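You operate a simulated robot arm through the tools that you are given. There is no shell and no other tool.

You are at the controls of a simulated two-armed robot. One attempt, no reset.

TASK
Pull the wheel base to the edge, clamp it, switch it on and show it on the tv.
Fine: handbrake plug into the hand port before you switch on; the tv input reads WHEEL.

It is judged by the outcome, as a careful person would: the job done as asked, and still so three seconds after it is handed in. It fails if anything else is knocked over, pushed out of place, dropped, spilled or broken.

THE ROBOT
Two 7-joint arms with two-finger parallel grippers on one trunk that stands fixed in place. Base frame: the origin is at the foot of the trunk, x ahead of it, y to its left, z up; the work surface is at about z = 740. Units: mm, rad, N and s.
The left shoulder is at [110, 169, 1380], the right one opposite. With the tool pointing down near the work surface each hand reaches from about 400 to 720 mm from the base axis, measured 20 degrees to its own side. Payload 1.57 kg a hand.
The TCP of each hand is the grasp point between the finger pads, 30 mm short of the fingertips. In the tool frame z runs along the fingers and y along their closing line. The gripper opens to 80 mm. The fingers are 17 mm wide and 12 mm thick; the gripper's body (40 by 82 mm) begins 80 mm behind the TCP.
Orientation is that of the tool frame in the base frame, as [roll, pitch, yaw] about the fixed x, y, z axes, in that order (R = Rz(yaw) Ry(pitch) Rx(roll)). With the fingers straight down and closing along the base's y, the tool's x points along the base's -x, its y along +y and its z along -z.

THE INTERFACE
- The arms move only by the tool drive_tool. It takes "left_steps", "right_steps" or both (then of equal length, played together; a hand with none holds still); each is a list that holds one entry, the list of rows, each a list of 7 numbers: the turn, a rotation vector about the base's x, y, z in rad, then the shift along the base's x, y, z in mm, then the gripper command, from -1 (shut) to 1 (fully open), values between in proportion. In form: [[[wx, wy, wz, x, y, z, claw], ...]]. A call has 1 to 20 rows; each row shifts and turns the commanded pose from where the row before left it. Rows are played at 5 a second. More than 50 mm and 0.15 rad between two rows, or a gripper value outside its range, and nothing of the call is played. Where a pose cannot be reached the arm comes as near as it can. A force on the tool above 90 N (or 10 N above the force at the start of the call, whichever is more), or a blocked arm, ends the call early, and 0.2 s more pass. Each finger travels about 72 mm/s and halts on what it meets, pressing with about 25 N; the grip force reading is that of the motor and also rises with nothing between the fingers. The clock runs only during rows and for 0.2 s after the last one: add rows that do not move to give the fingers time. The reply holds the time, the measured pose of the TCP, the force on the tool along the base axes, the opening and the grip force, in the units named above and with some noise, with the torque about the TCP (base axes, N m) and any sound that the robot's microphone picked up.
- Cameras (640 x 400 px; columns grow to the right, rows downward): "scene" is now at [149.3, -57.9, 1575.3]; the picture's right is [-0.68, -0.74, 0.00], its down [-0.57, 0.53, -0.63] and it looks along [0.46, -0.43, -0.78] (base axes); focal length 312 px, centre (320, 200). "left" rides on the left gripper at [72, 7, -122] in its tool frame; the picture's right is [-0.09, 1.00, 0.00], its down [-0.84, -0.08, -0.54] and it looks along [-0.54, -0.05, 0.84] (tool axes); focal length 238 px, centre (320, 200). "right" rides on the right gripper at [72, -7, -122] in its tool frame; the picture's right is [0.09, 1.00, 0.00], its down [-0.84, 0.08, -0.54] and it looks along [-0.54, 0.05, 0.84] (tool axes); focal length 238 px, centre (320, 200). There is no depth. A picture from a camera that has moved, and an enlarged one, comes with that camera's place and axes in the base frame and with its lens. The place of the scene camera against the robot may be out by one fixed shift of up to 25 mm in any direction.
- get_image(camera): a new picture of that camera. No time passes.
- move_column(by): slides the trunk up (or, below 0, down) by that many mm; the arms and the scene camera ride with it, the base frame stays. It gives what a move gives, with no picture.
- head_to(pan, tilt): turns the head with the scene camera to pan (to the left, within 1.501 rad either way) and tilt (down, from -0.506 to 1.204), counted from straight ahead of the robot. It gives what a move gives.
- enlarge(camera, box): a new picture of the part [left, top, right, bottom] of that camera's present view, enlarged. No time passes.
- finish_job(): hands the job in; it is judged then, once.

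Places have to be worked out from the pictures, the camera data and where the tool is seen. Open the grippers and draw the arms clear of the work before you hand the job in, unless the task says otherwise.

The tools are called after "Emit:" as name(argument=value, ...) on one line, values as JSON. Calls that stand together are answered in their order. drive_tool: Moves the arms, as the interface text tells. Its arguments: {"type":"object","properties":{"left_steps":{"type":"array","items":{"type":"array","items":{"type":"array","items":{"type":"number"}}}},"right_steps":{"type":"array","items":{"type":"array","items":{"type":"array","items":{"type":"number"}}}}},"required":[]} The other tools are called the same way: move_column (by) slides the trunk up or down; head_to (pan, tilt) turns the head that bears the scene camera; get_image (camera) takes a picture; enlarge (camera, box) takes an enlarged picture of a part of a camera's view; finish_job () hands the job in.

At the start:

```text
t: 0.0
left_eef_pos: [591.4, -34.0, 1093.4]
left_orientation: [-3.141, 0.0, -3.139]
left_force: [-0.3, -0.3, 0.4]
left_wrist_torque: [-0.01, 0.01, 0.0]
left_grip_width: 80.0
left_gripper_force: 0.1
right_eef_pos: [463.4, -539.3, 1113.9]
right_orientation: [-3.141, -0.002, 3.141]
right_force: [-0.3, -0.5, -0.3]
right_wrist_torque: [-0.01, -0.03, 0.0]
right_grip_width: 80.0
right_gripper_force: 0.0
trunk travel left (down, up): [-694.0, 196.0]
head pan, tilt: [-0.744, 0.89]
```

scene: 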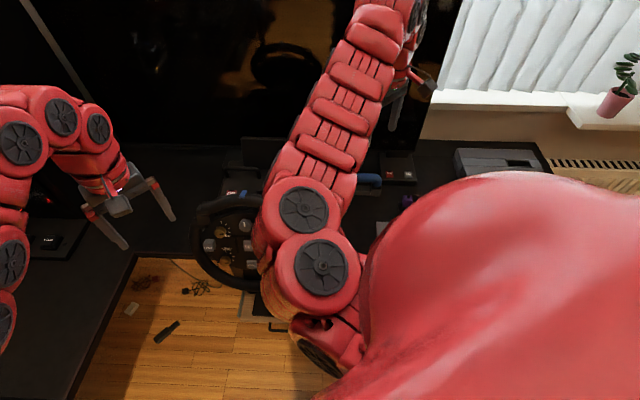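
right: 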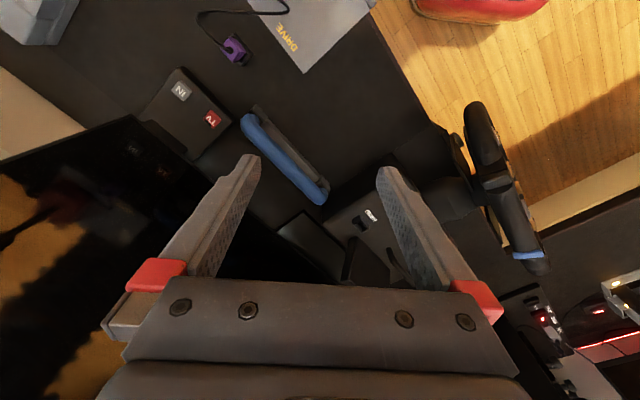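
left: 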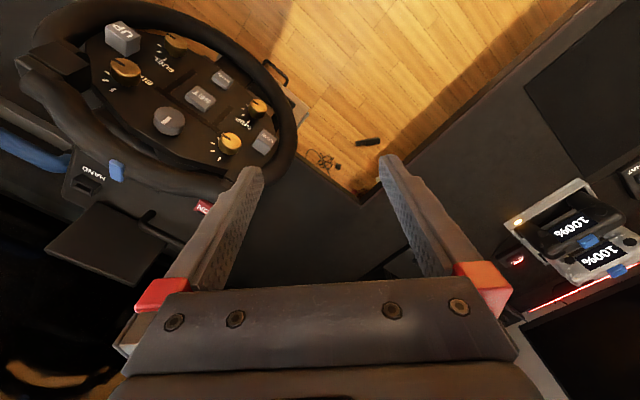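

I'll begin by looking around: the scene view is partly blocked by the arms, so I take enlarged pictures of all the cameras first.

Emit:
enlarge(camera="left", box=[0, 0, 320, 200])

Emit:
enlarge(camera="right", box=[100, 0, 420, 200])

Emit:
enlarge(camera="right", box=[240, 180, 640, 400])

Emit:
enlarge(camera="scene", box=[180, 120, 440, 300])

```text
2.00 times, centred on (160, 100) of left
camera zoom: at [520.1, -27.0, 1215.1], right [0.09, 1.0, 0.0], down [0.84, -0.08, 0.54], along [0.54, -0.05, -0.84], focal length 477 px, centre (640, 400)
```

zoom: 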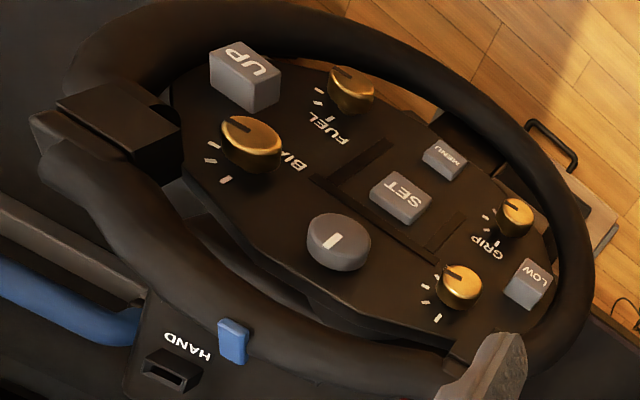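

```text
2.00 times, centred on (260, 100) of right
camera zoom: at [392.2, -546.2, 1235.8], right [-0.09, 1.0, 0.0], down [0.84, 0.08, 0.54], along [0.54, 0.05, -0.84], focal length 477 px, centre (440, 400)
```

zoom: 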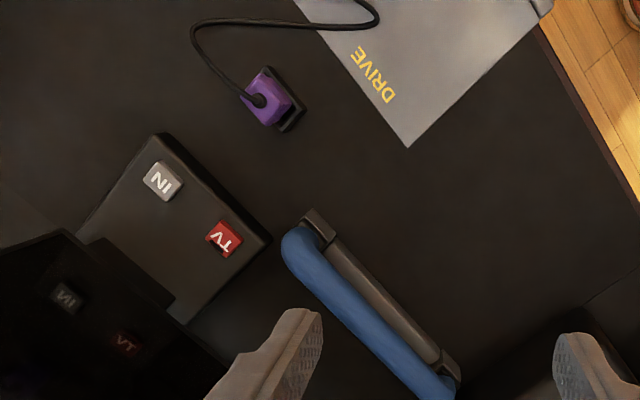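

```text
1.60 times, centred on (440, 290) of right
camera zoom: at [392.2, -546.2, 1235.8], right [-0.09, 1.0, 0.0], down [0.84, 0.08, 0.54], along [0.54, 0.05, -0.84], focal length 381 px, centre (128, 56)
```

zoom: 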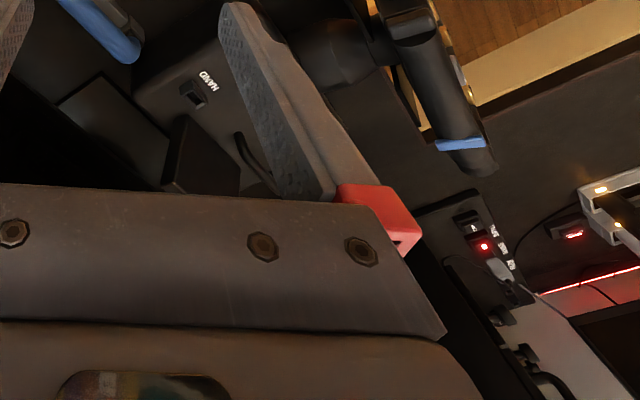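

```text
2.22 times, centred on (310, 210) of scene
camera zoom: at [149.3, -57.9, 1575.3], right [-0.68, -0.74, 0.0], down [-0.57, 0.53, -0.63], along [0.46, -0.43, -0.78], focal length 693 px, centre (342, 178)
```

zoom: 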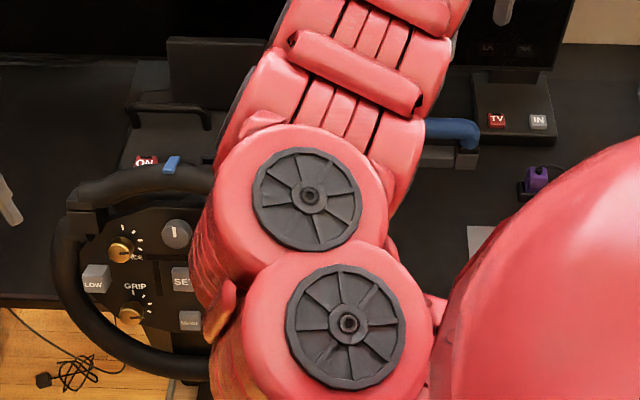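

The right arm hides the middle of the scene. I turn the head to see the left and the right of the desk before moving anything.

Emit:
head_to(pan=0.0, tilt=0.8)

Emit:
get_image(camera="scene")

Emit:
head_to(pan=-0.9, tilt=0.5)

Emit:
get_image(camera="scene")

```text
t: 1.1
left_eef_pos: [592.0, -34.2, 1092.6]
left_orientation: [3.14, -0.001, -3.14]
left_force: [-0.2, -0.1, 0.4]
left_wrist_torque: [-0.01, 0.02, 0.01]
left_grip_width: 80.1
left_gripper_force: 0.1
right_eef_pos: [463.2, -539.6, 1114.0]
right_orientation: [3.14, 0.001, -3.14]
right_force: [-0.1, 0.6, 0.8]
right_wrist_torque: [-0.01, 0.01, -0.03]
right_grip_width: 80.1
right_gripper_force: 0.1
trunk travel left (down, up): [-694.0, 196.0]
head pan, tilt: [0.0, 0.799]
```

```text
taken
camera scene: at [174.0, -6.4, 1582.4], right [0.0, -1.0, 0.0], down [-0.72, 0.0, -0.7], along [0.7, 0.0, -0.72], focal length 312 px, centre (320, 200)
```

scene: 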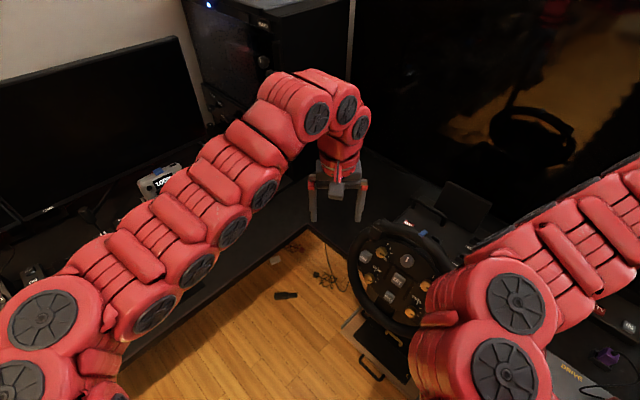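

```text
t: 2.3
left_eef_pos: [591.8, -33.0, 1092.1]
left_orientation: [3.141, 0.0, -3.14]
left_force: [-0.4, -0.8, -0.3]
left_wrist_torque: [0.0, -0.03, 0.02]
left_grip_width: 80.0
left_gripper_force: 0.0
right_eef_pos: [464.0, -540.1, 1112.5]
right_orientation: [3.141, 0.0, -3.14]
right_force: [-0.7, -0.3, -0.1]
right_wrist_torque: [0.04, 0.0, 0.04]
right_grip_width: 80.1
right_gripper_force: 0.0
trunk travel left (down, up): [-694.0, 196.0]
head pan, tilt: [-0.901, 0.499]
```

```text
taken
camera scene: at [149.9, -77.6, 1608.3], right [-0.78, -0.62, 0.0], down [-0.3, 0.38, -0.88], along [0.55, -0.69, -0.48], focal length 312 px, centre (320, 200)
```

scene: 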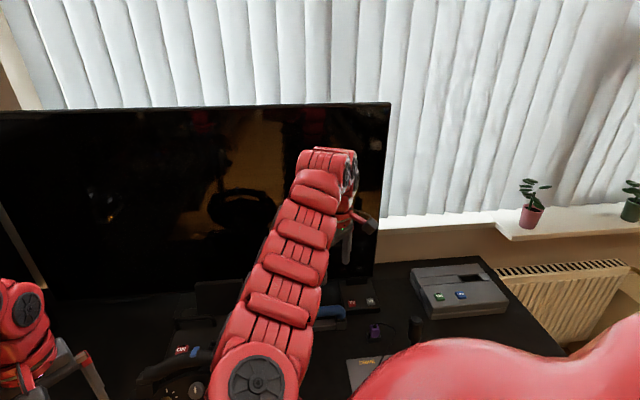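

The desk is an L turned about 45° to me, and the HAND port triangulates to about [677, -440, 866]. I yaw the left hand by -45° so its camera looks square at the wheel base.

Emit:
drive_tool(left_steps=[[[0, 0, -0.13, -10, -5, 5, 1], [0, 0, -0.13, -10, -5, 5, 1], [0, 0, -0.13, -10, -5, 5, 1], [0, 0, -0.13, -10, -5, 5, 1], [0, 0, -0.13, -10, -5, 5, 1], [0, 0, -0.135, -10, -5, 5, 1]]])

Emit:
get_image(camera="left")

Emit:
head_to(pan=-0.744, tilt=1.0)

Emit:
get_image(camera="scene")

```text
t: 3.7
left_eef_pos: [559.1, -77.3, 1113.1]
left_orientation: [-3.14, 0.0, 2.356]
left_force: [0.1, 0.1, -0.6]
left_wrist_torque: [0.02, 0.01, 0.03]
left_grip_width: 79.9
left_gripper_force: 0.2
left hand out of reach, approached as far as the arm can: row 2, 3, 4, 5, 6
right_eef_pos: [464.2, -538.5, 1112.8]
right_orientation: [3.141, 0.0, 3.141]
right_force: [0.1, 0.0, -0.2]
right_wrist_torque: [0.02, -0.03, 0.03]
right_grip_width: 80.2
right_gripper_force: 0.1
trunk travel left (down, up): [-694.0, 196.0]
head pan, tilt: [-0.901, 0.499]
```

```text
taken
camera left: at [512.5, -21.6, 1236.2], right [0.77, 0.64, 0.0], down [0.54, -0.65, 0.54], along [0.35, -0.42, -0.84], focal length 238 px, centre (320, 200)
```

left: 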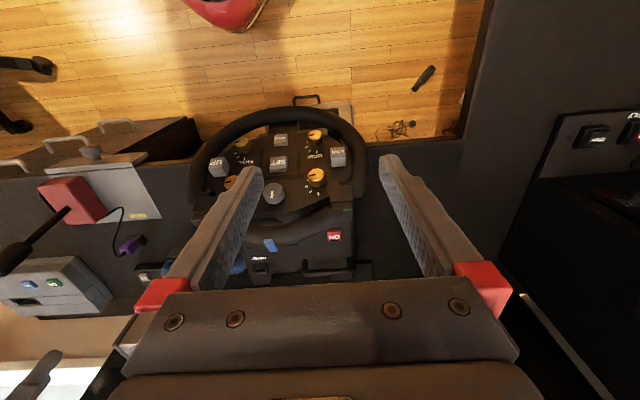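

```text
t: 4.6
left_eef_pos: [558.4, -76.9, 1113.2]
left_orientation: [-3.14, 0.0, 2.357]
left_force: [0.2, 0.5, 0.1]
left_wrist_torque: [-0.01, -0.01, -0.04]
left_grip_width: 79.8
left_gripper_force: 0.1
right_eef_pos: [463.7, -539.8, 1113.1]
right_orientation: [-3.14, 0.0, 3.141]
right_force: [-0.6, 0.5, 0.5]
right_wrist_torque: [0.02, 0.0, -0.01]
right_grip_width: 80.0
right_gripper_force: 0.1
trunk travel left (down, up): [-694.0, 196.0]
head pan, tilt: [-0.744, 1.0]
```

```text
taken
camera scene: at [144.6, -53.6, 1567.3], right [-0.68, -0.74, 0.0], down [-0.62, 0.57, -0.54], along [0.4, -0.37, -0.84], focal length 312 px, centre (320, 200)
```

scene: 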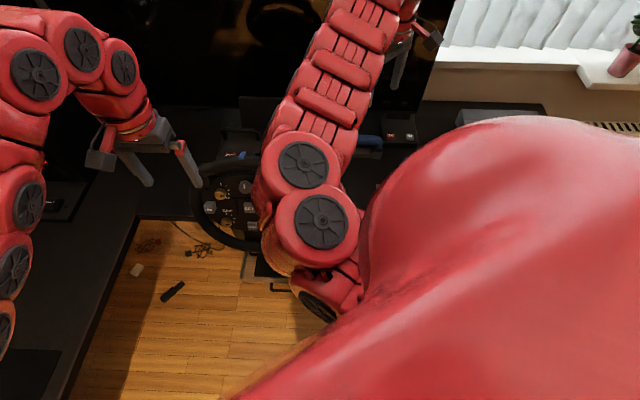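

The left camera now shows the wheel base, its port, the handbrake with the purple plug and the box at left. I enlarge the parts.

Emit:
enlarge(camera="left", box=[180, 90, 380, 290])

Emit:
enlarge(camera="left", box=[0, 120, 200, 320])

Emit:
enlarge(camera="left", box=[360, 40, 640, 240])

Emit:
enlarge(camera="scene", box=[160, 90, 290, 290])

```text
2.00 times, centred on (280, 190) of left
camera zoom: at [512.6, -21.4, 1236.1], right [0.77, 0.64, 0.0], down [0.54, -0.64, 0.54], along [0.35, -0.42, -0.84], focal length 477 px, centre (400, 220)
```

zoom: 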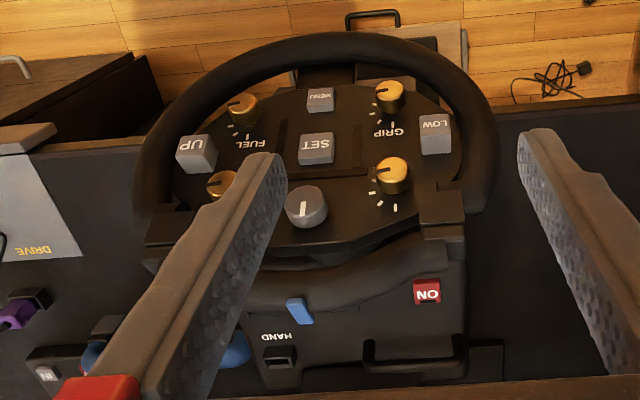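

```text
2.00 times, centred on (100, 220) of left
camera zoom: at [512.6, -21.4, 1236.1], right [0.77, 0.64, 0.0], down [0.54, -0.64, 0.54], along [0.35, -0.42, -0.84], focal length 477 px, centre (760, 160)
```

zoom: 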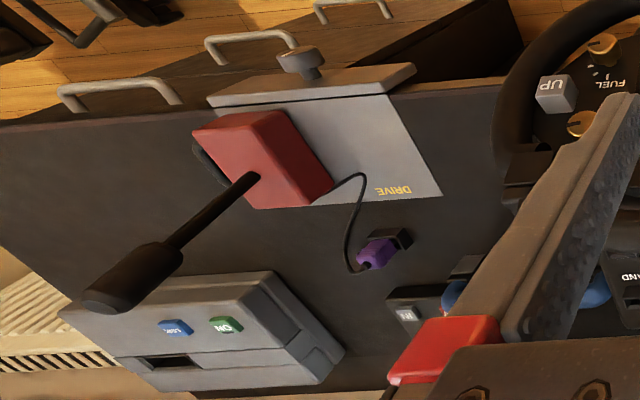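

```text
2.00 times, centred on (500, 140) of left
camera zoom: at [512.6, -21.4, 1236.1], right [0.77, 0.64, 0.0], down [0.54, -0.64, 0.54], along [0.35, -0.42, -0.84], focal length 477 px, centre (-40, 320)
```

zoom: 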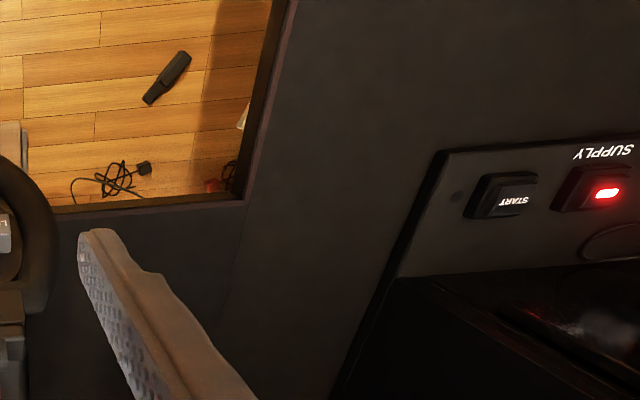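

```text
2.00 times, centred on (225, 190) of scene
camera zoom: at [144.6, -53.6, 1567.3], right [-0.68, -0.74, 0.0], down [-0.62, 0.57, -0.54], along [0.4, -0.37, -0.84], focal length 623 px, centre (510, 220)
```

zoom: 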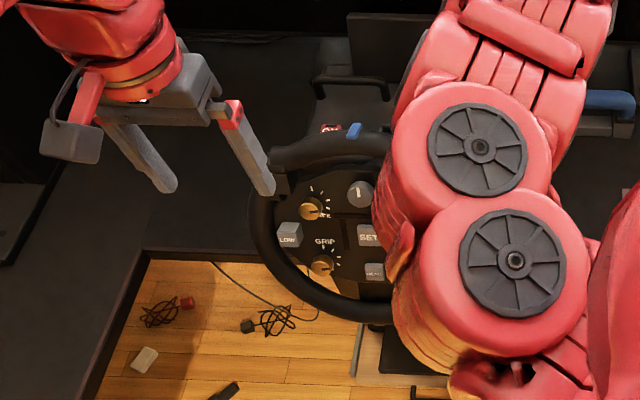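

The wheel base has ON, HAND, a black bar handle, and a blue bar thing lies beside it. I move the right arm out to the right so that the scene camera can see the wheel base.

Emit:
drive_tool(right_steps=[[[0, 0, 0, -45, -15, 0, 1], [0, 0, 0, -45, -15, 0, 1], [0, 0, 0, -45, -15, 0, 1], [0, 0, 0, -45, -15, 0, 1], [0, 0, 0, -45, -15, 0, 1], [0, 0, 0, -45, -15, 0, 1]]])

Emit:
get_image(camera="scene")

Emit:
get_image(camera="right")

```text
t: 6.0
left_eef_pos: [558.3, -77.2, 1114.4]
left_orientation: [3.141, 0.002, 2.359]
left_force: [-0.1, -0.1, 0.2]
left_wrist_torque: [0.01, -0.03, 0.0]
left_grip_width: 80.1
left_gripper_force: 0.0
right_eef_pos: [254.5, -661.1, 1113.0]
right_orientation: [3.139, -0.001, -3.14]
right_force: [-0.1, -0.7, -0.1]
right_wrist_torque: [-0.01, 0.02, 0.04]
right_grip_width: 80.1
right_gripper_force: 0.0
right hand out of reach, approached as far as the arm can: row 1, 2, 3, 5
trunk travel left (down, up): [-694.0, 196.0]
head pan, tilt: [-0.744, 1.0]
```

```text
taken
camera scene: at [143.3, -54.5, 1567.3], right [-0.68, -0.74, 0.0], down [-0.62, 0.57, -0.54], along [0.4, -0.36, -0.84], focal length 312 px, centre (320, 200)
```

scene: 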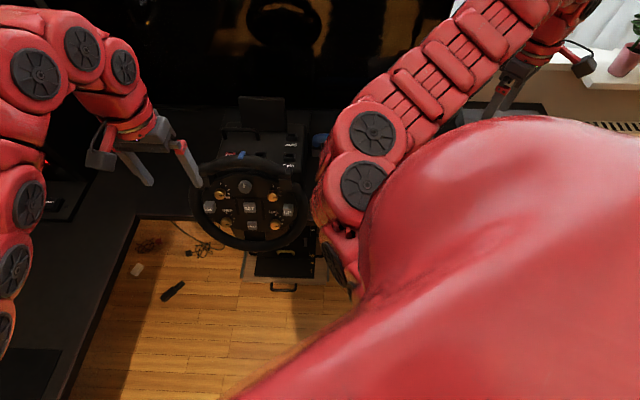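

```text
taken
camera right: at [182.9, -667.8, 1234.7], right [-0.09, 1.0, 0.0], down [0.84, 0.08, 0.54], along [0.54, 0.05, -0.84], focal length 238 px, centre (320, 200)
```

right: 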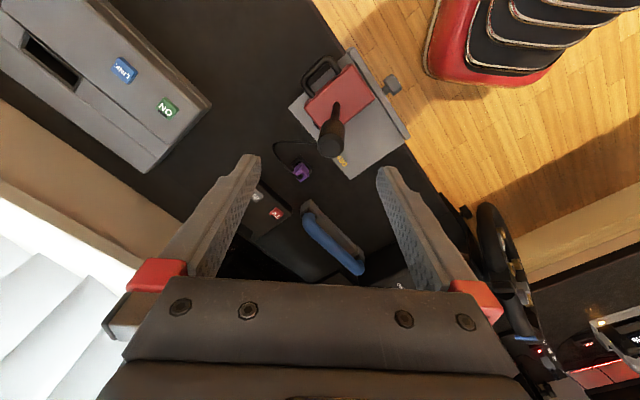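

The wheel base can now be seen from the scene camera. I enlarge it and the handbrake side.

Emit:
enlarge(camera="scene", box=[190, 85, 350, 185])

Emit:
enlarge(camera="scene", box=[180, 150, 340, 310])

Emit:
enlarge(camera="right", box=[240, 40, 440, 240])

Emit:
enlarge(camera="right", box=[380, 180, 640, 400])

```text
4.00 times, centred on (270, 135) of scene
camera zoom: at [143.3, -54.5, 1567.3], right [-0.68, -0.74, 0.0], down [-0.62, 0.57, -0.54], along [0.4, -0.36, -0.84], focal length 1247 px, centre (520, 460)
```

zoom: 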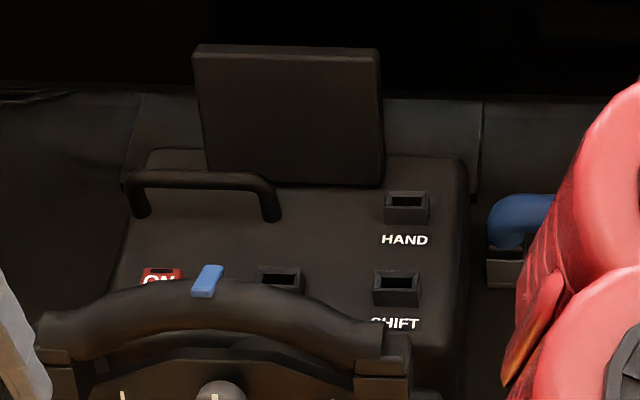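

```text
2.50 times, centred on (260, 230) of scene
camera zoom: at [143.3, -54.5, 1567.3], right [-0.68, -0.74, 0.0], down [-0.62, 0.57, -0.54], along [0.4, -0.36, -0.84], focal length 779 px, centre (470, 125)
```

zoom: 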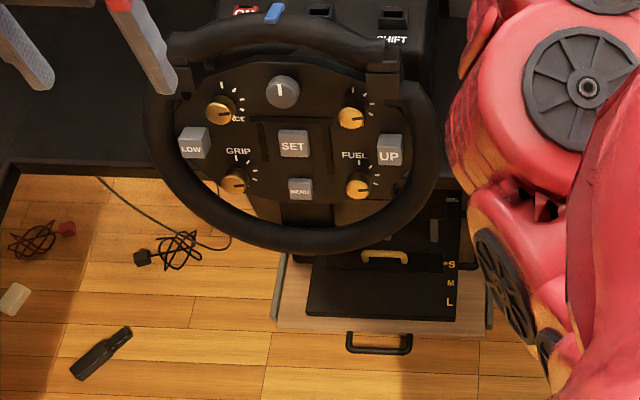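

```text
2.00 times, centred on (340, 140) of right
camera zoom: at [182.9, -667.8, 1234.7], right [-0.09, 1.0, 0.0], down [0.84, 0.08, 0.54], along [0.54, 0.05, -0.84], focal length 477 px, centre (280, 320)
```

zoom: 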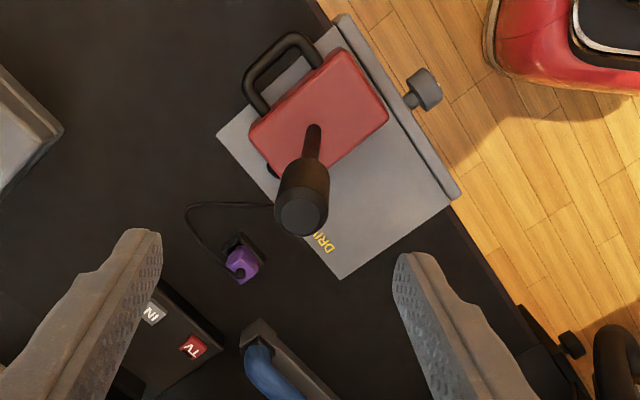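

```text
1.82 times, centred on (510, 290) of right
camera zoom: at [182.9, -667.8, 1234.7], right [-0.09, 1.0, 0.0], down [0.84, 0.08, 0.54], along [0.54, 0.05, -0.84], focal length 433 px, centre (-26, 36)
```

zoom: 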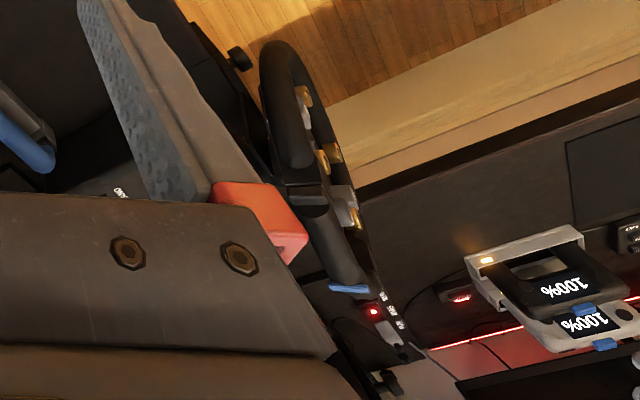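

The wheel top mark triangulates to about [601, -232, 1007], and the desk edge runs along x - y ≈ 811. I now tip the left camera to look at the wheel from the front and bring the right camera above the wheel base.

Emit:
drive_tool(left_steps=[[[-0.1, -0.1, 0, -9, 1, -18, 1], [-0.1, -0.1, 0, -9, 1, -18, 1], [-0.1, -0.1, 0, -9, 1, -18, 1], [-0.1, -0.1, 0, -9, 1, -18, 1], [-0.1, -0.1, 0, -9, 1, -18, 1], [-0.1, -0.1, 0, -9, 1, -18, 1], [-0.1, -0.1, 0, -9, 1, -18, 1]]])

Emit:
drive_tool(right_steps=[[[0, 0, -0.1, 35, 20, 0, 1], [0, 0, -0.1, 35, 20, 0, 1], [0, 0, -0.1, 35, 20, 0, 1], [0, 0, -0.1, 35, 20, 0, 1], [0, 0, -0.1, 35, 20, 0, 1], [0, 0, -0.1, 35, 20, 0, 1], [0, 0, -0.1, 35, 20, 0, 1], [0, 0, -0.085, 35, 20, 0, 1]]])

Emit:
get_image(camera="left")

Emit:
get_image(camera="right")

```text
t: 7.6
left_eef_pos: [562.5, -78.9, 1115.2]
left_orientation: [-3.128, 0.024, 2.357]
left_force: [0.4, -0.6, 0.0]
left_wrist_torque: [0.03, 0.02, 0.01]
left_grip_width: 79.8
left_gripper_force: 0.1
left hand out of reach, approached as far as the arm can: row 1, 2, 3, 4, 5, 6, 7
right_eef_pos: [255.6, -659.5, 1112.9]
right_orientation: [3.141, -0.003, 3.141]
right_force: [0.0, -0.7, 1.1]
right_wrist_torque: [0.01, 0.02, -0.04]
right_grip_width: 80.2
right_gripper_force: 0.0
trunk travel left (down, up): [-694.0, 196.0]
head pan, tilt: [-0.744, 1.0]
```

```text
t: 9.4
left_eef_pos: [562.9, -79.6, 1114.0]
left_orientation: [-3.128, 0.024, 2.358]
left_force: [0.0, -0.1, 0.4]
left_wrist_torque: [0.01, -0.01, 0.03]
left_grip_width: 80.3
left_gripper_force: 0.0
right_eef_pos: [540.4, -510.7, 1112.9]
right_orientation: [-3.141, -0.001, 2.356]
right_force: [0.1, 1.2, 0.2]
right_wrist_torque: [0.0, -0.01, 0.02]
right_grip_width: 80.3
right_gripper_force: 0.0
right hand out of reach, approached as far as the arm can: row 1, 2
trunk travel left (down, up): [-694.0, 196.0]
head pan, tilt: [-0.744, 1.0]
```

```text
taken
camera left: at [515.7, -20.0, 1235.1], right [0.77, 0.64, -0.01], down [0.53, -0.63, 0.56], along [0.35, -0.44, -0.83], focal length 238 px, centre (320, 200)
```

left: 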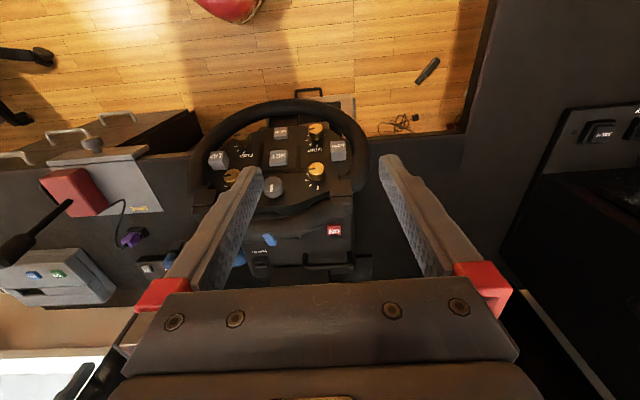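

```text
taken
camera right: at [485.6, -464.6, 1235.1], right [0.64, 0.77, 0.0], down [0.65, -0.54, 0.54], along [0.42, -0.35, -0.84], focal length 238 px, centre (320, 200)
```

right: 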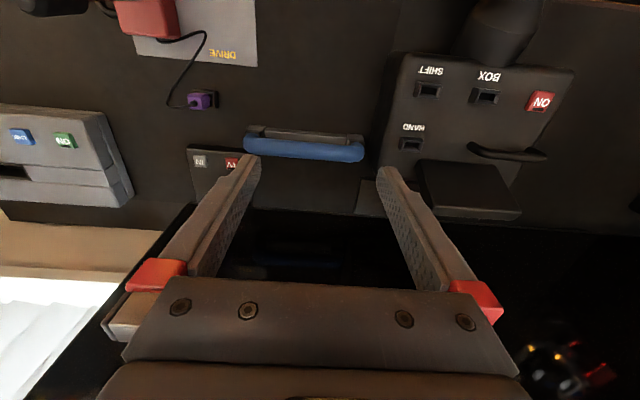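

The right camera shows SHIFT, BOX, HAND ports, ON and the handle clearly. I enlarge the base and the blue bar.

Emit:
enlarge(camera="right", box=[360, 0, 600, 230])

Emit:
enlarge(camera="right", box=[160, 60, 400, 220])

Emit:
get_image(camera="scene")

```text
1.74 times, centred on (480, 115) of right
camera zoom: at [485.6, -464.6, 1235.1], right [0.64, 0.77, 0.0], down [0.65, -0.54, 0.54], along [0.42, -0.35, -0.84], focal length 414 px, centre (42, 348)
```

zoom: 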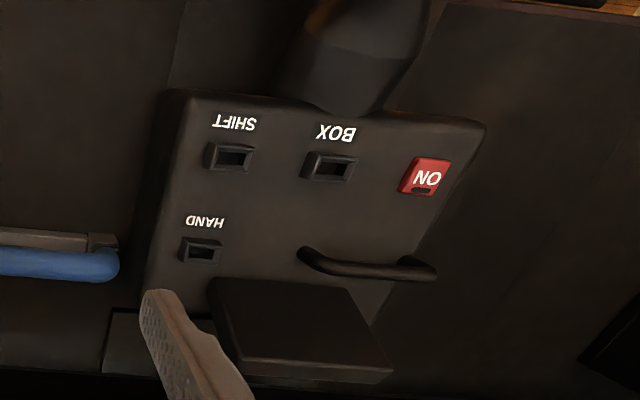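

```text
2.50 times, centred on (280, 140) of right
camera zoom: at [485.6, -464.6, 1235.1], right [0.64, 0.77, 0.0], down [0.65, -0.54, 0.54], along [0.42, -0.35, -0.84], focal length 596 px, centre (420, 350)
```

zoom: 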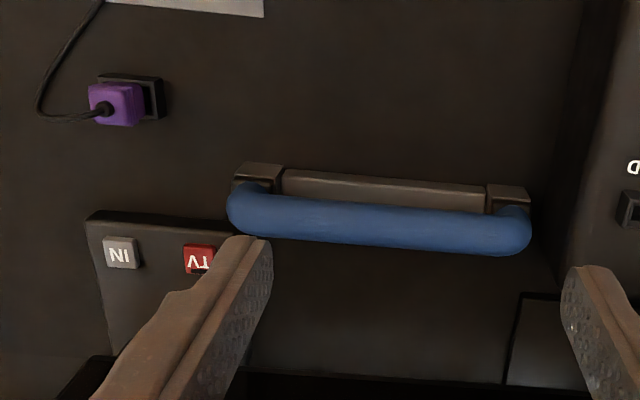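

```text
taken
camera scene: at [145.6, -53.0, 1567.1], right [-0.68, -0.74, 0.0], down [-0.62, 0.57, -0.54], along [0.4, -0.37, -0.84], focal length 312 px, centre (320, 200)
```

scene: 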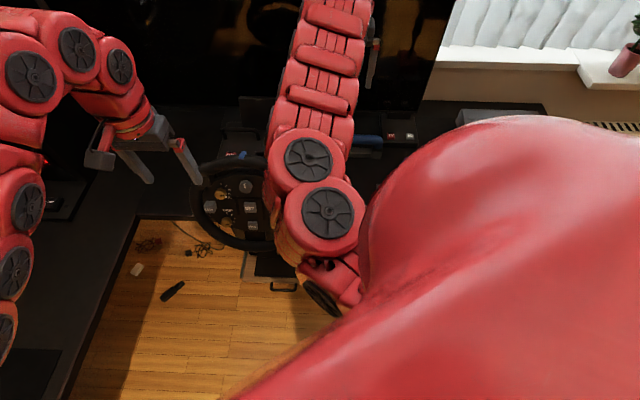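

The blue bar on its grey rail is separate, right of the base; I still need to find the base's clamp, a knob seems to stick out near the desk edge around [505, -264]. I swing the right hand over the floor to the right of the wheel and look along the edge.

Emit:
drive_tool(right_steps=[[[0, 0, 0.13, -17, 14, 0, 1], [0, 0, 0.13, -17, 14, 0, 1], [0, 0, 0.13, -17, 14, 0, 1], [0, 0, 0.13, -17, 14, 0, 1], [0, 0, 0.13, -17, 14, 0, 1], [0, 0, 0.13, -17, 14, -10, 1], [0, 0, 0.13, -17, 14, -10, 1], [0, 0, 0.13, -17, 14, -10, 1], [0, 0, 0.13, -17, 14, -10, 1], [0, 0, 0.13, -17, 14, -10, 1], [0, 0, 0.13, -17, 14, -10, 1], [0, 0, 0.13, -17, 14, -10, 1]]])

Emit:
get_image(camera="right")

Emit:
get_image(camera="scene")

```text
t: 12.0
left_eef_pos: [561.3, -78.7, 1115.2]
left_orientation: [-3.127, 0.025, 2.36]
left_force: [-0.2, 0.7, 0.5]
left_wrist_torque: [0.01, 0.0, 0.02]
left_grip_width: 80.2
left_gripper_force: 0.1
right_eef_pos: [514.0, -498.9, 1098.4]
right_orientation: [3.14, -0.001, -2.819]
right_force: [-0.5, 0.7, 0.1]
right_wrist_torque: [0.01, 0.02, -0.03]
right_grip_width: 80.2
right_gripper_force: 0.1
right hand out of reach, approached as far as the arm can: row 2, 3, 4, 5, 6, 8, 10, 11, 12
trunk travel left (down, up): [-694.0, 196.0]
head pan, tilt: [-0.744, 1.0]
```

```text
taken
camera right: at [448.1, -527.6, 1221.2], right [-0.4, 0.92, 0.0], down [0.77, 0.34, 0.54], along [0.5, 0.22, -0.84], focal length 238 px, centre (320, 200)
```

right: 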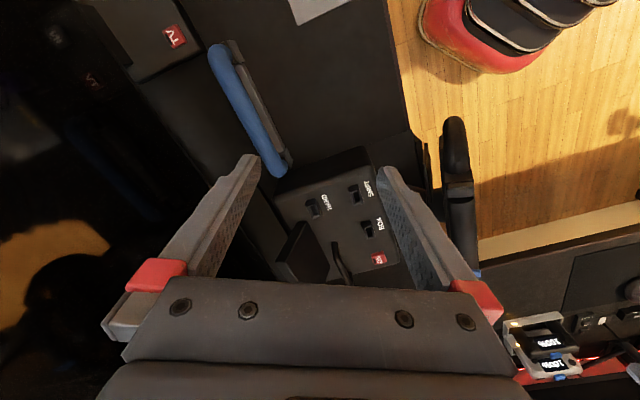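

```text
taken
camera scene: at [144.3, -52.9, 1567.3], right [-0.68, -0.74, 0.0], down [-0.62, 0.57, -0.54], along [0.4, -0.37, -0.84], focal length 312 px, centre (320, 200)
```

scene: 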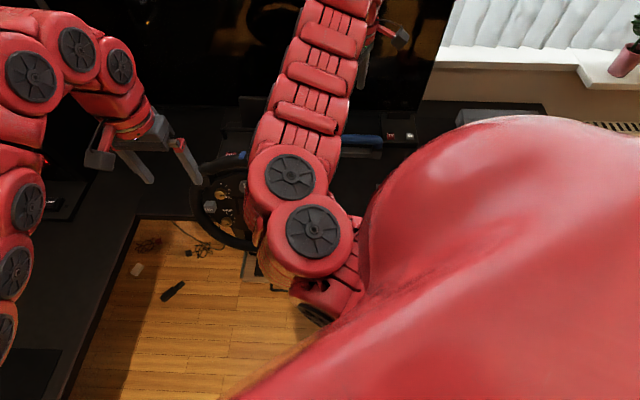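

The arm folds up at its inner limit at this height, but the view now shows the gap between base front and the edge. I enlarge that.

Emit:
enlarge(camera="right", box=[260, 80, 500, 300])

Emit:
enlarge(camera="right", box=[480, 260, 640, 400])

```text
1.82 times, centred on (380, 190) of right
camera zoom: at [448.1, -527.6, 1221.2], right [-0.4, 0.92, 0.0], down [0.77, 0.34, 0.54], along [0.5, 0.22, -0.84], focal length 433 px, centre (211, 218)
```

zoom: 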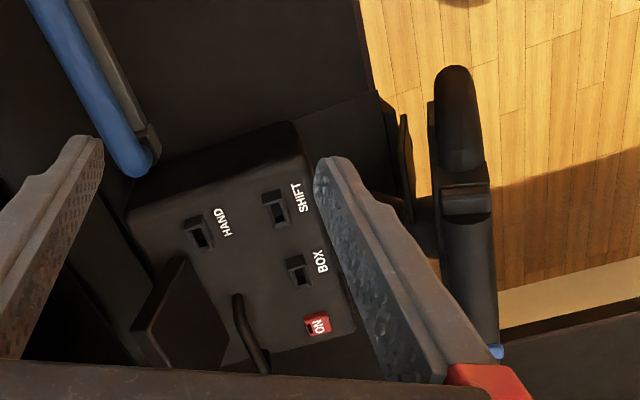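

```text
2.86 times, centred on (560, 330) of right
camera zoom: at [448.1, -527.6, 1221.2], right [-0.4, 0.92, 0.0], down [0.77, 0.34, 0.54], along [0.5, 0.22, -0.84], focal length 681 px, centre (-366, -171)
```

zoom: 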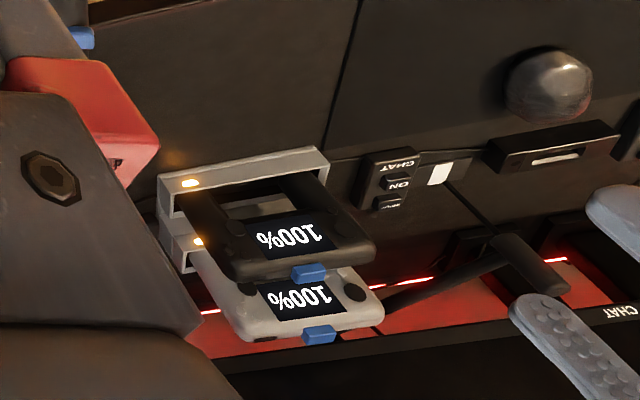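

A thin lip stands at the front of the base near the edge; I need a view from the front and low. I raise the trunk so the hands have room to work lower and closer in.

Emit:
move_column(by=190)

Emit:
drive_tool(left_steps=[[[0, 0, 0, -5, 8, -45, 1], [0, 0, 0, -5, 8, -45, 1], [0, 0, 0, -5, 8, -45, 1], [0, 0, 0, -5, 8, -45, 1], [-0.1, -0.1, 0, -5, 8, -30, 1], [-0.1, -0.1, 0, -5, 8, -30, 1], [-0.1, -0.1, 0, -5, 8, -30, 1], [-0.1, -0.1, 0, -5, 8, -30, 1], [-0.1, -0.1, 0, 0, 0, -30, 1], [-0.1, -0.1, 0, 0, 0, 0, 1]]])

Emit:
get_image(camera="left")

Emit:
get_image(camera="scene")

```text
t: 14.1
left_eef_pos: [562.8, -79.6, 1304.3]
left_orientation: [-3.126, 0.024, 2.359]
left_force: [0.2, -0.6, 0.0]
left_wrist_torque: [0.01, 0.01, 0.02]
left_grip_width: 79.8
left_gripper_force: 0.1
right_eef_pos: [515.1, -498.9, 1288.2]
right_orientation: [3.141, -0.002, -2.82]
right_force: [-0.9, 1.2, 0.0]
right_wrist_torque: [0.02, -0.01, -0.01]
right_grip_width: 80.0
right_gripper_force: 0.0
trunk travel left (down, up): [-884.0, 6.0]
head pan, tilt: [-0.744, 1.0]
```

```text
t: 16.3
left_eef_pos: [561.7, -78.8, 1306.6]
left_orientation: [-3.128, 0.023, 2.357]
left_force: [-0.5, 0.0, -0.8]
left_wrist_torque: [-0.02, -0.03, -0.03]
left_grip_width: 80.1
left_gripper_force: 0.0
left hand out of reach, approached as far as the arm can: row 1, 2, 3, 4, 5, 6, 7, 8, 9, 10
right_eef_pos: [513.8, -499.4, 1288.1]
right_orientation: [-3.141, 0.0, -2.82]
right_force: [0.1, -0.1, 0.2]
right_wrist_torque: [0.01, 0.02, -0.02]
right_grip_width: 80.0
right_gripper_force: 0.2
trunk travel left (down, up): [-884.0, 6.0]
head pan, tilt: [-0.744, 1.0]
```

```text
taken
camera left: at [514.9, -20.5, 1425.5], right [0.77, 0.64, -0.01], down [0.53, -0.63, 0.56], along [0.35, -0.44, -0.83], focal length 238 px, centre (320, 200)
```

left: 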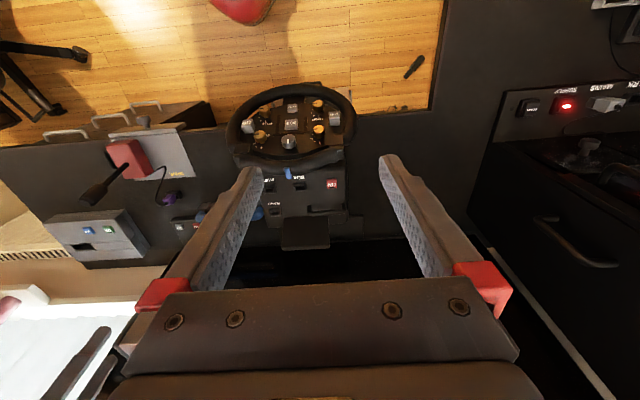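

```text
taken
camera scene: at [144.6, -53.5, 1757.2], right [-0.68, -0.74, 0.0], down [-0.62, 0.57, -0.54], along [0.4, -0.37, -0.84], focal length 312 px, centre (320, 200)
```

scene: 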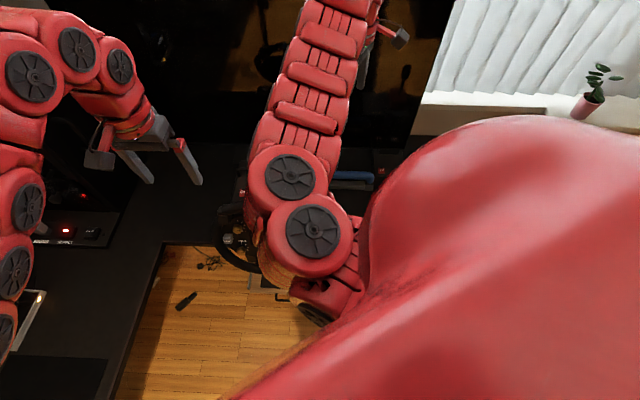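

The left arm is stuck at a joint limit with that yaw; I unwind its yaw and move it outwards to its own side to free it.

Emit:
drive_tool(left_steps=[[[0, 0, 0.14, 0, 20, 0, 1], [0, 0, 0.14, 0, 20, 0, 1], [0, 0, 0.14, 0, 20, 0, 1]]])

```text
t: 17.1
left_eef_pos: [582.1, -32.7, 1311.0]
left_orientation: [-3.126, 0.023, 2.778]
left_force: [0.3, 0.2, -0.7]
left_wrist_torque: [-0.04, 0.01, 0.03]
left_grip_width: 79.9
left_gripper_force: 0.1
left hand out of reach, approached as far as the arm can: row 1, 3
right_eef_pos: [513.2, -497.7, 1288.4]
right_orientation: [-3.14, 0.001, -2.822]
right_force: [0.2, 0.7, 0.9]
right_wrist_torque: [0.0, 0.01, 0.01]
right_grip_width: 79.9
right_gripper_force: 0.1
trunk travel left (down, up): [-884.0, 6.0]
head pan, tilt: [-0.744, 1.0]
```

It moved and unwound. I test going straight down from here with small outward shift.

Emit:
drive_tool(left_steps=[[[0, 0, 0.1, 10, 10, -30, 1], [0, 0, 0.1, 10, 10, -30, 1], [0, 0, 0.1, 0, 10, -40, 1], [0, 0, 0.05, 0, 10, -40, 1], [0, 0, 0, 0, 0, -40, 1], [0, 0, 0, 0, 0, -40, 1]]])

```text
t: 18.5
left_eef_pos: [613.3, 16.3, 1276.4]
left_orientation: [-3.127, 0.02, 2.932]
left_force: [-0.1, -0.1, 0.8]
left_wrist_torque: [0.0, -0.01, 0.0]
left_grip_width: 80.1
left_gripper_force: 0.0
left hand out of reach, approached as far as the arm can: row 1, 2, 3, 4, 5, 6
right_eef_pos: [514.0, -499.3, 1288.2]
right_orientation: [-3.141, -0.001, -2.821]
right_force: [-0.3, -0.3, 0.2]
right_wrist_torque: [0.0, 0.0, 0.0]
right_grip_width: 79.8
right_gripper_force: 0.1
trunk travel left (down, up): [-884.0, 6.0]
head pan, tilt: [-0.744, 1.0]
```

It drifts outwards as it descends; I try pure descent to learn how this arm behaves.

Emit:
drive_tool(left_steps=[[[0, 0, 0, 0, 0, -20, 1], [0, 0, 0, 0, 0, -20, 1], [0, 0, 0, 0, 0, -20, 1], [0, 0, 0, 0, 0, -20, 1], [0, 0, 0, 0, 0, -20, 1]]])

```text
t: 19.7
left_eef_pos: [613.6, 16.7, 1275.8]
left_orientation: [-3.126, 0.019, 2.932]
left_force: [0.0, -0.5, -0.5]
left_wrist_torque: [0.01, -0.01, 0.02]
left_grip_width: 80.0
left_gripper_force: 0.0
left hand out of reach, approached as far as the arm can: row 1, 2, 3, 4, 5
right_eef_pos: [514.5, -499.2, 1287.6]
right_orientation: [-3.141, 0.0, -2.82]
right_force: [-0.5, 0.5, -0.4]
right_wrist_torque: [0.04, 0.0, 0.0]
right_grip_width: 80.3
right_gripper_force: 0.0
trunk travel left (down, up): [-884.0, 6.0]
head pan, tilt: [-0.744, 1.0]
```

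The left arm refuses to go lower here. I test whether the right arm descends freely, as a comparison.

Emit:
drive_tool(right_steps=[[[0, 0, 0, 0, 0, -20, 1], [0, 0, 0, 0, 0, -20, 1], [0, 0, 0, 0, 0, -20, 1], [0, 0, 0, 0, 0, -20, 1], [0, 0, 0, 0, 0, -20, 1]]])

Emit:
drive_tool(left_steps=[[[0, 0, 0, 20, 10, 0, 1], [0, 0, 0, 20, 10, 0, 1], [0, 0, 0, 20, 10, 0, 1], [0, 0, 0, 0, 0, -20, 1], [0, 0, 0, 0, 0, -20, 1], [0, 0, 0, 0, 0, -20, 1]]])

```text
t: 20.9
left_eef_pos: [614.2, 17.1, 1275.6]
left_orientation: [-3.129, 0.02, 2.931]
left_force: [-0.1, 0.2, -0.3]
left_wrist_torque: [-0.02, 0.01, 0.01]
left_grip_width: 80.1
left_gripper_force: 0.1
right_eef_pos: [514.0, -505.4, 1258.1]
right_orientation: [3.14, -0.001, -2.816]
right_force: [0.6, -0.4, -0.4]
right_wrist_torque: [-0.03, 0.0, -0.02]
right_grip_width: 80.1
right_gripper_force: 0.0
right hand out of reach, approached as far as the arm can: row 2, 3, 4, 5
trunk travel left (down, up): [-884.0, 6.0]
head pan, tilt: [-0.744, 1.0]
```

```text
t: 22.3
left_eef_pos: [673.8, 47.7, 1216.1]
left_orientation: [-3.127, 0.021, 2.93]
left_force: [0.1, 1.0, -0.1]
left_wrist_torque: [-0.02, 0.0, -0.01]
left_grip_width: 80.1
left_gripper_force: 0.0
right_eef_pos: [513.3, -505.2, 1258.9]
right_orientation: [3.141, -0.002, -2.819]
right_force: [0.5, -0.1, -0.5]
right_wrist_torque: [0.03, -0.02, 0.03]
right_grip_width: 79.9
right_gripper_force: 0.1
trunk travel left (down, up): [-884.0, 6.0]
head pan, tilt: [-0.744, 1.0]
```

Moving outward frees it: the inner limit is a matter of height. I take the left hand down over the floor gap and then inwards towards the wheel.

Emit:
drive_tool(left_steps=[[[0, 0, 0, 0, 0, -45, 1], [0, 0, 0, 0, 0, -45, 1], [0, 0, 0, 0, 0, -45, 1], [0, 0, 0, 0, 0, -45, 1], [0, 0, 0, 0, 0, -45, 1], [0, 0, -0.1, -20, -10, 0, 1], [0, 0, -0.1, -20, -10, 0, 1], [0, 0, -0.1, -20, -10, 0, 1], [0, 0, -0.1, -20, -10, 0, 1]]])

Emit:
get_image(camera="left")

```text
t: 24.3
left_eef_pos: [592.1, 6.2, 991.7]
left_orientation: [-3.129, 0.024, 2.527]
left_force: [-0.9, 0.2, 0.8]
left_wrist_torque: [-0.02, -0.01, 0.01]
left_grip_width: 80.0
left_gripper_force: 0.1
right_eef_pos: [512.4, -505.7, 1258.2]
right_orientation: [-3.142, 0.002, -2.82]
right_force: [0.5, 0.8, 1.3]
right_wrist_torque: [-0.02, 0.0, 0.0]
right_grip_width: 80.1
right_gripper_force: 0.0
trunk travel left (down, up): [-884.0, 6.0]
head pan, tilt: [-0.744, 1.0]
```

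```text
taken
camera left: at [535.7, 55.8, 1111.5], right [0.65, 0.76, -0.01], down [0.63, -0.53, 0.56], along [0.42, -0.37, -0.83], focal length 238 px, centre (320, 200)
```

left: 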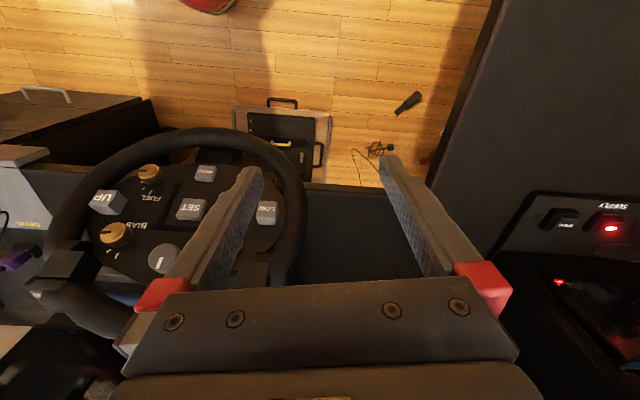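

Now it moves freely. I yaw it further and tip it up to look low at the wheel's front and the desk edge from the left-front, keeping clear of the rim.

Emit:
drive_tool(left_steps=[[[0, 0, -0.12, 2, 12, -20, 1], [0, 0, -0.12, 2, 12, -20, 1], [0, 0, -0.12, 2, 12, -20, 1], [0, 0, -0.12, 2, 12, -20, 1], [0, 0, -0.12, 2, 12, -20, 1], [-0.122, -0.042, 0, 0, 0, -8, 1], [-0.122, -0.042, 0, 0, 0, -8, 1], [-0.122, -0.042, 0, 0, 0, -8, 1], [-0.122, -0.042, 0, 0, 0, -8, 1], [-0.122, -0.042, 0, 0, 0, -8, 1], [-0.122, -0.042, 0, 0, 0, -8, 1], [-0.122, -0.042, 0, 0, 0, -8, 1]]])

Emit:
get_image(camera="left")

```text
t: 26.9
left_eef_pos: [575.1, 62.0, 850.0]
left_orientation: [-3.099, 0.928, 1.941]
left_force: [0.8, 0.7, -0.6]
left_wrist_torque: [0.06, 0.04, 0.03]
left_grip_width: 79.8
left_gripper_force: 0.0
left hand out of reach, approached as far as the arm can: row 12
right_eef_pos: [509.0, -505.0, 1260.5]
right_orientation: [-3.141, -0.002, -2.823]
right_force: [-1.5, 1.0, 0.3]
right_wrist_torque: [0.0, -0.02, -0.01]
right_grip_width: 79.8
right_gripper_force: 0.0
trunk travel left (down, up): [-884.0, 6.0]
head pan, tilt: [-0.744, 1.0]
```

```text
taken
camera left: at [535.2, 196.4, 864.9], right [0.96, 0.28, 0.05], down [-0.03, -0.08, 1.0], along [0.28, -0.96, -0.07], focal length 238 px, centre (320, 200)
```

left: 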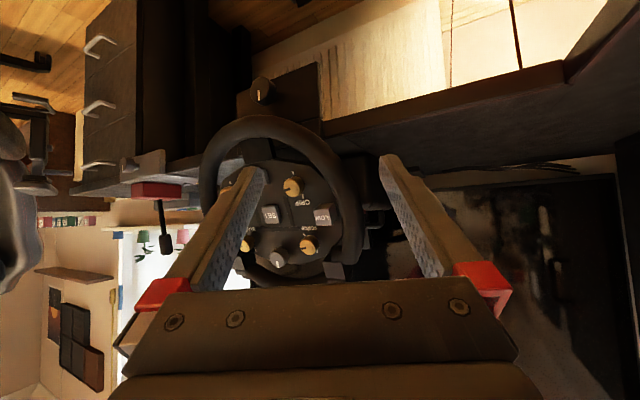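

A black bracket with a knob hangs below the wheel in front of the desk edge — that should be the clamp. I enlarge it.

Emit:
enlarge(camera="left", box=[190, 40, 390, 200])

Emit:
enlarge(camera="left", box=[60, 60, 260, 260])

```text
2.50 times, centred on (290, 120) of left
camera zoom: at [535.2, 196.4, 864.9], right [0.96, 0.28, 0.05], down [-0.03, -0.08, 1.0], along [0.28, -0.96, -0.07], focal length 596 px, centre (395, 400)
```

zoom: 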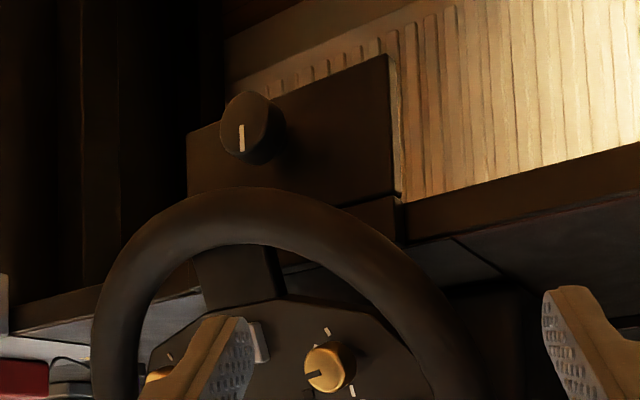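

```text
2.00 times, centred on (160, 160) of left
camera zoom: at [535.2, 196.4, 864.9], right [0.96, 0.28, 0.05], down [-0.03, -0.08, 1.0], along [0.28, -0.96, -0.07], focal length 477 px, centre (640, 280)
```

zoom: 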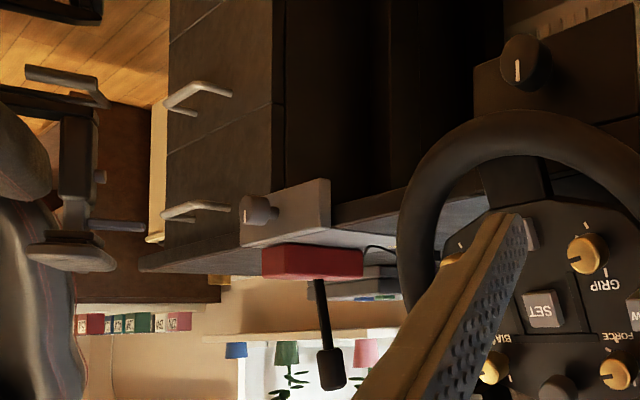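

The clamp is a knob with a white index line on a plate hanging in front of the desk edge; the handbrake has the same sort of knob. I bring the right camera lower along the edge for a side view of the gap, going outwards and down first.

Emit:
enlarge(camera="left", box=[230, 60, 330, 140])

Emit:
enlarge(camera="left", box=[100, 130, 200, 210])

Emit:
drive_tool(right_steps=[[[0, 0, 0, 15, -15, 0, 1], [0, 0, 0, 15, -15, 0, 1], [0, 0, 0, 10, -10, -30, 1], [0, 0, 0, 0, 0, -45, 1], [0, 0, 0, 0, 0, -45, 1], [0, 0, 0, 0, 0, -45, 1], [0, 0, 0, 0, 0, -45, 1], [0, 0, 0, 0, 0, -45, 1]]])

```text
5.00 times, centred on (280, 100) of left
camera zoom: at [535.2, 196.4, 864.9], right [0.96, 0.28, 0.05], down [-0.03, -0.08, 1.0], along [0.28, -0.96, -0.07], focal length 1192 px, centre (520, 700)
```

zoom: 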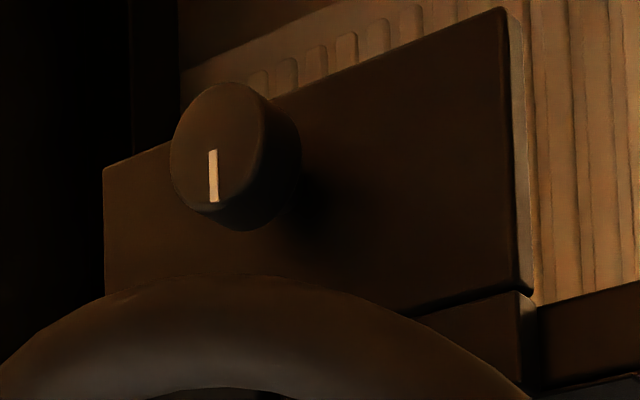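

```text
5.00 times, centred on (150, 170) of left
camera zoom: at [535.2, 196.4, 864.9], right [0.96, 0.28, 0.05], down [-0.03, -0.08, 1.0], along [0.28, -0.96, -0.07], focal length 1192 px, centre (1170, 350)
```

zoom: 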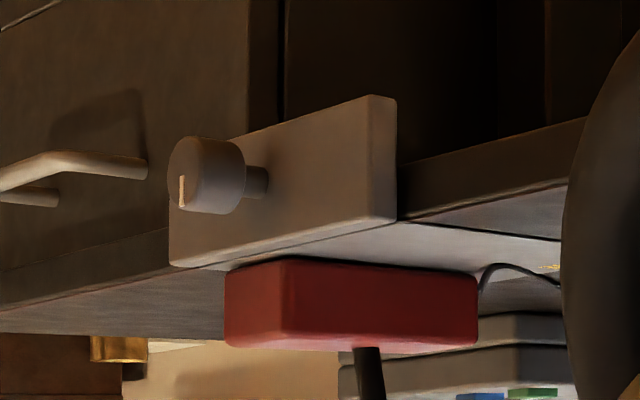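

```text
t: 28.7
left_eef_pos: [576.7, 61.2, 848.8]
left_orientation: [-3.097, 0.924, 1.944]
left_force: [0.0, -0.9, 0.0]
left_wrist_torque: [0.0, 0.02, 0.0]
left_grip_width: 80.0
left_gripper_force: 0.1
right_eef_pos: [554.4, -544.5, 1004.3]
right_orientation: [3.14, 0.001, -2.821]
right_force: [0.3, -0.5, 0.0]
right_wrist_torque: [0.02, -0.01, 0.01]
right_grip_width: 79.9
right_gripper_force: 0.0
trunk travel left (down, up): [-884.0, 6.0]
head pan, tilt: [-0.744, 1.0]
```

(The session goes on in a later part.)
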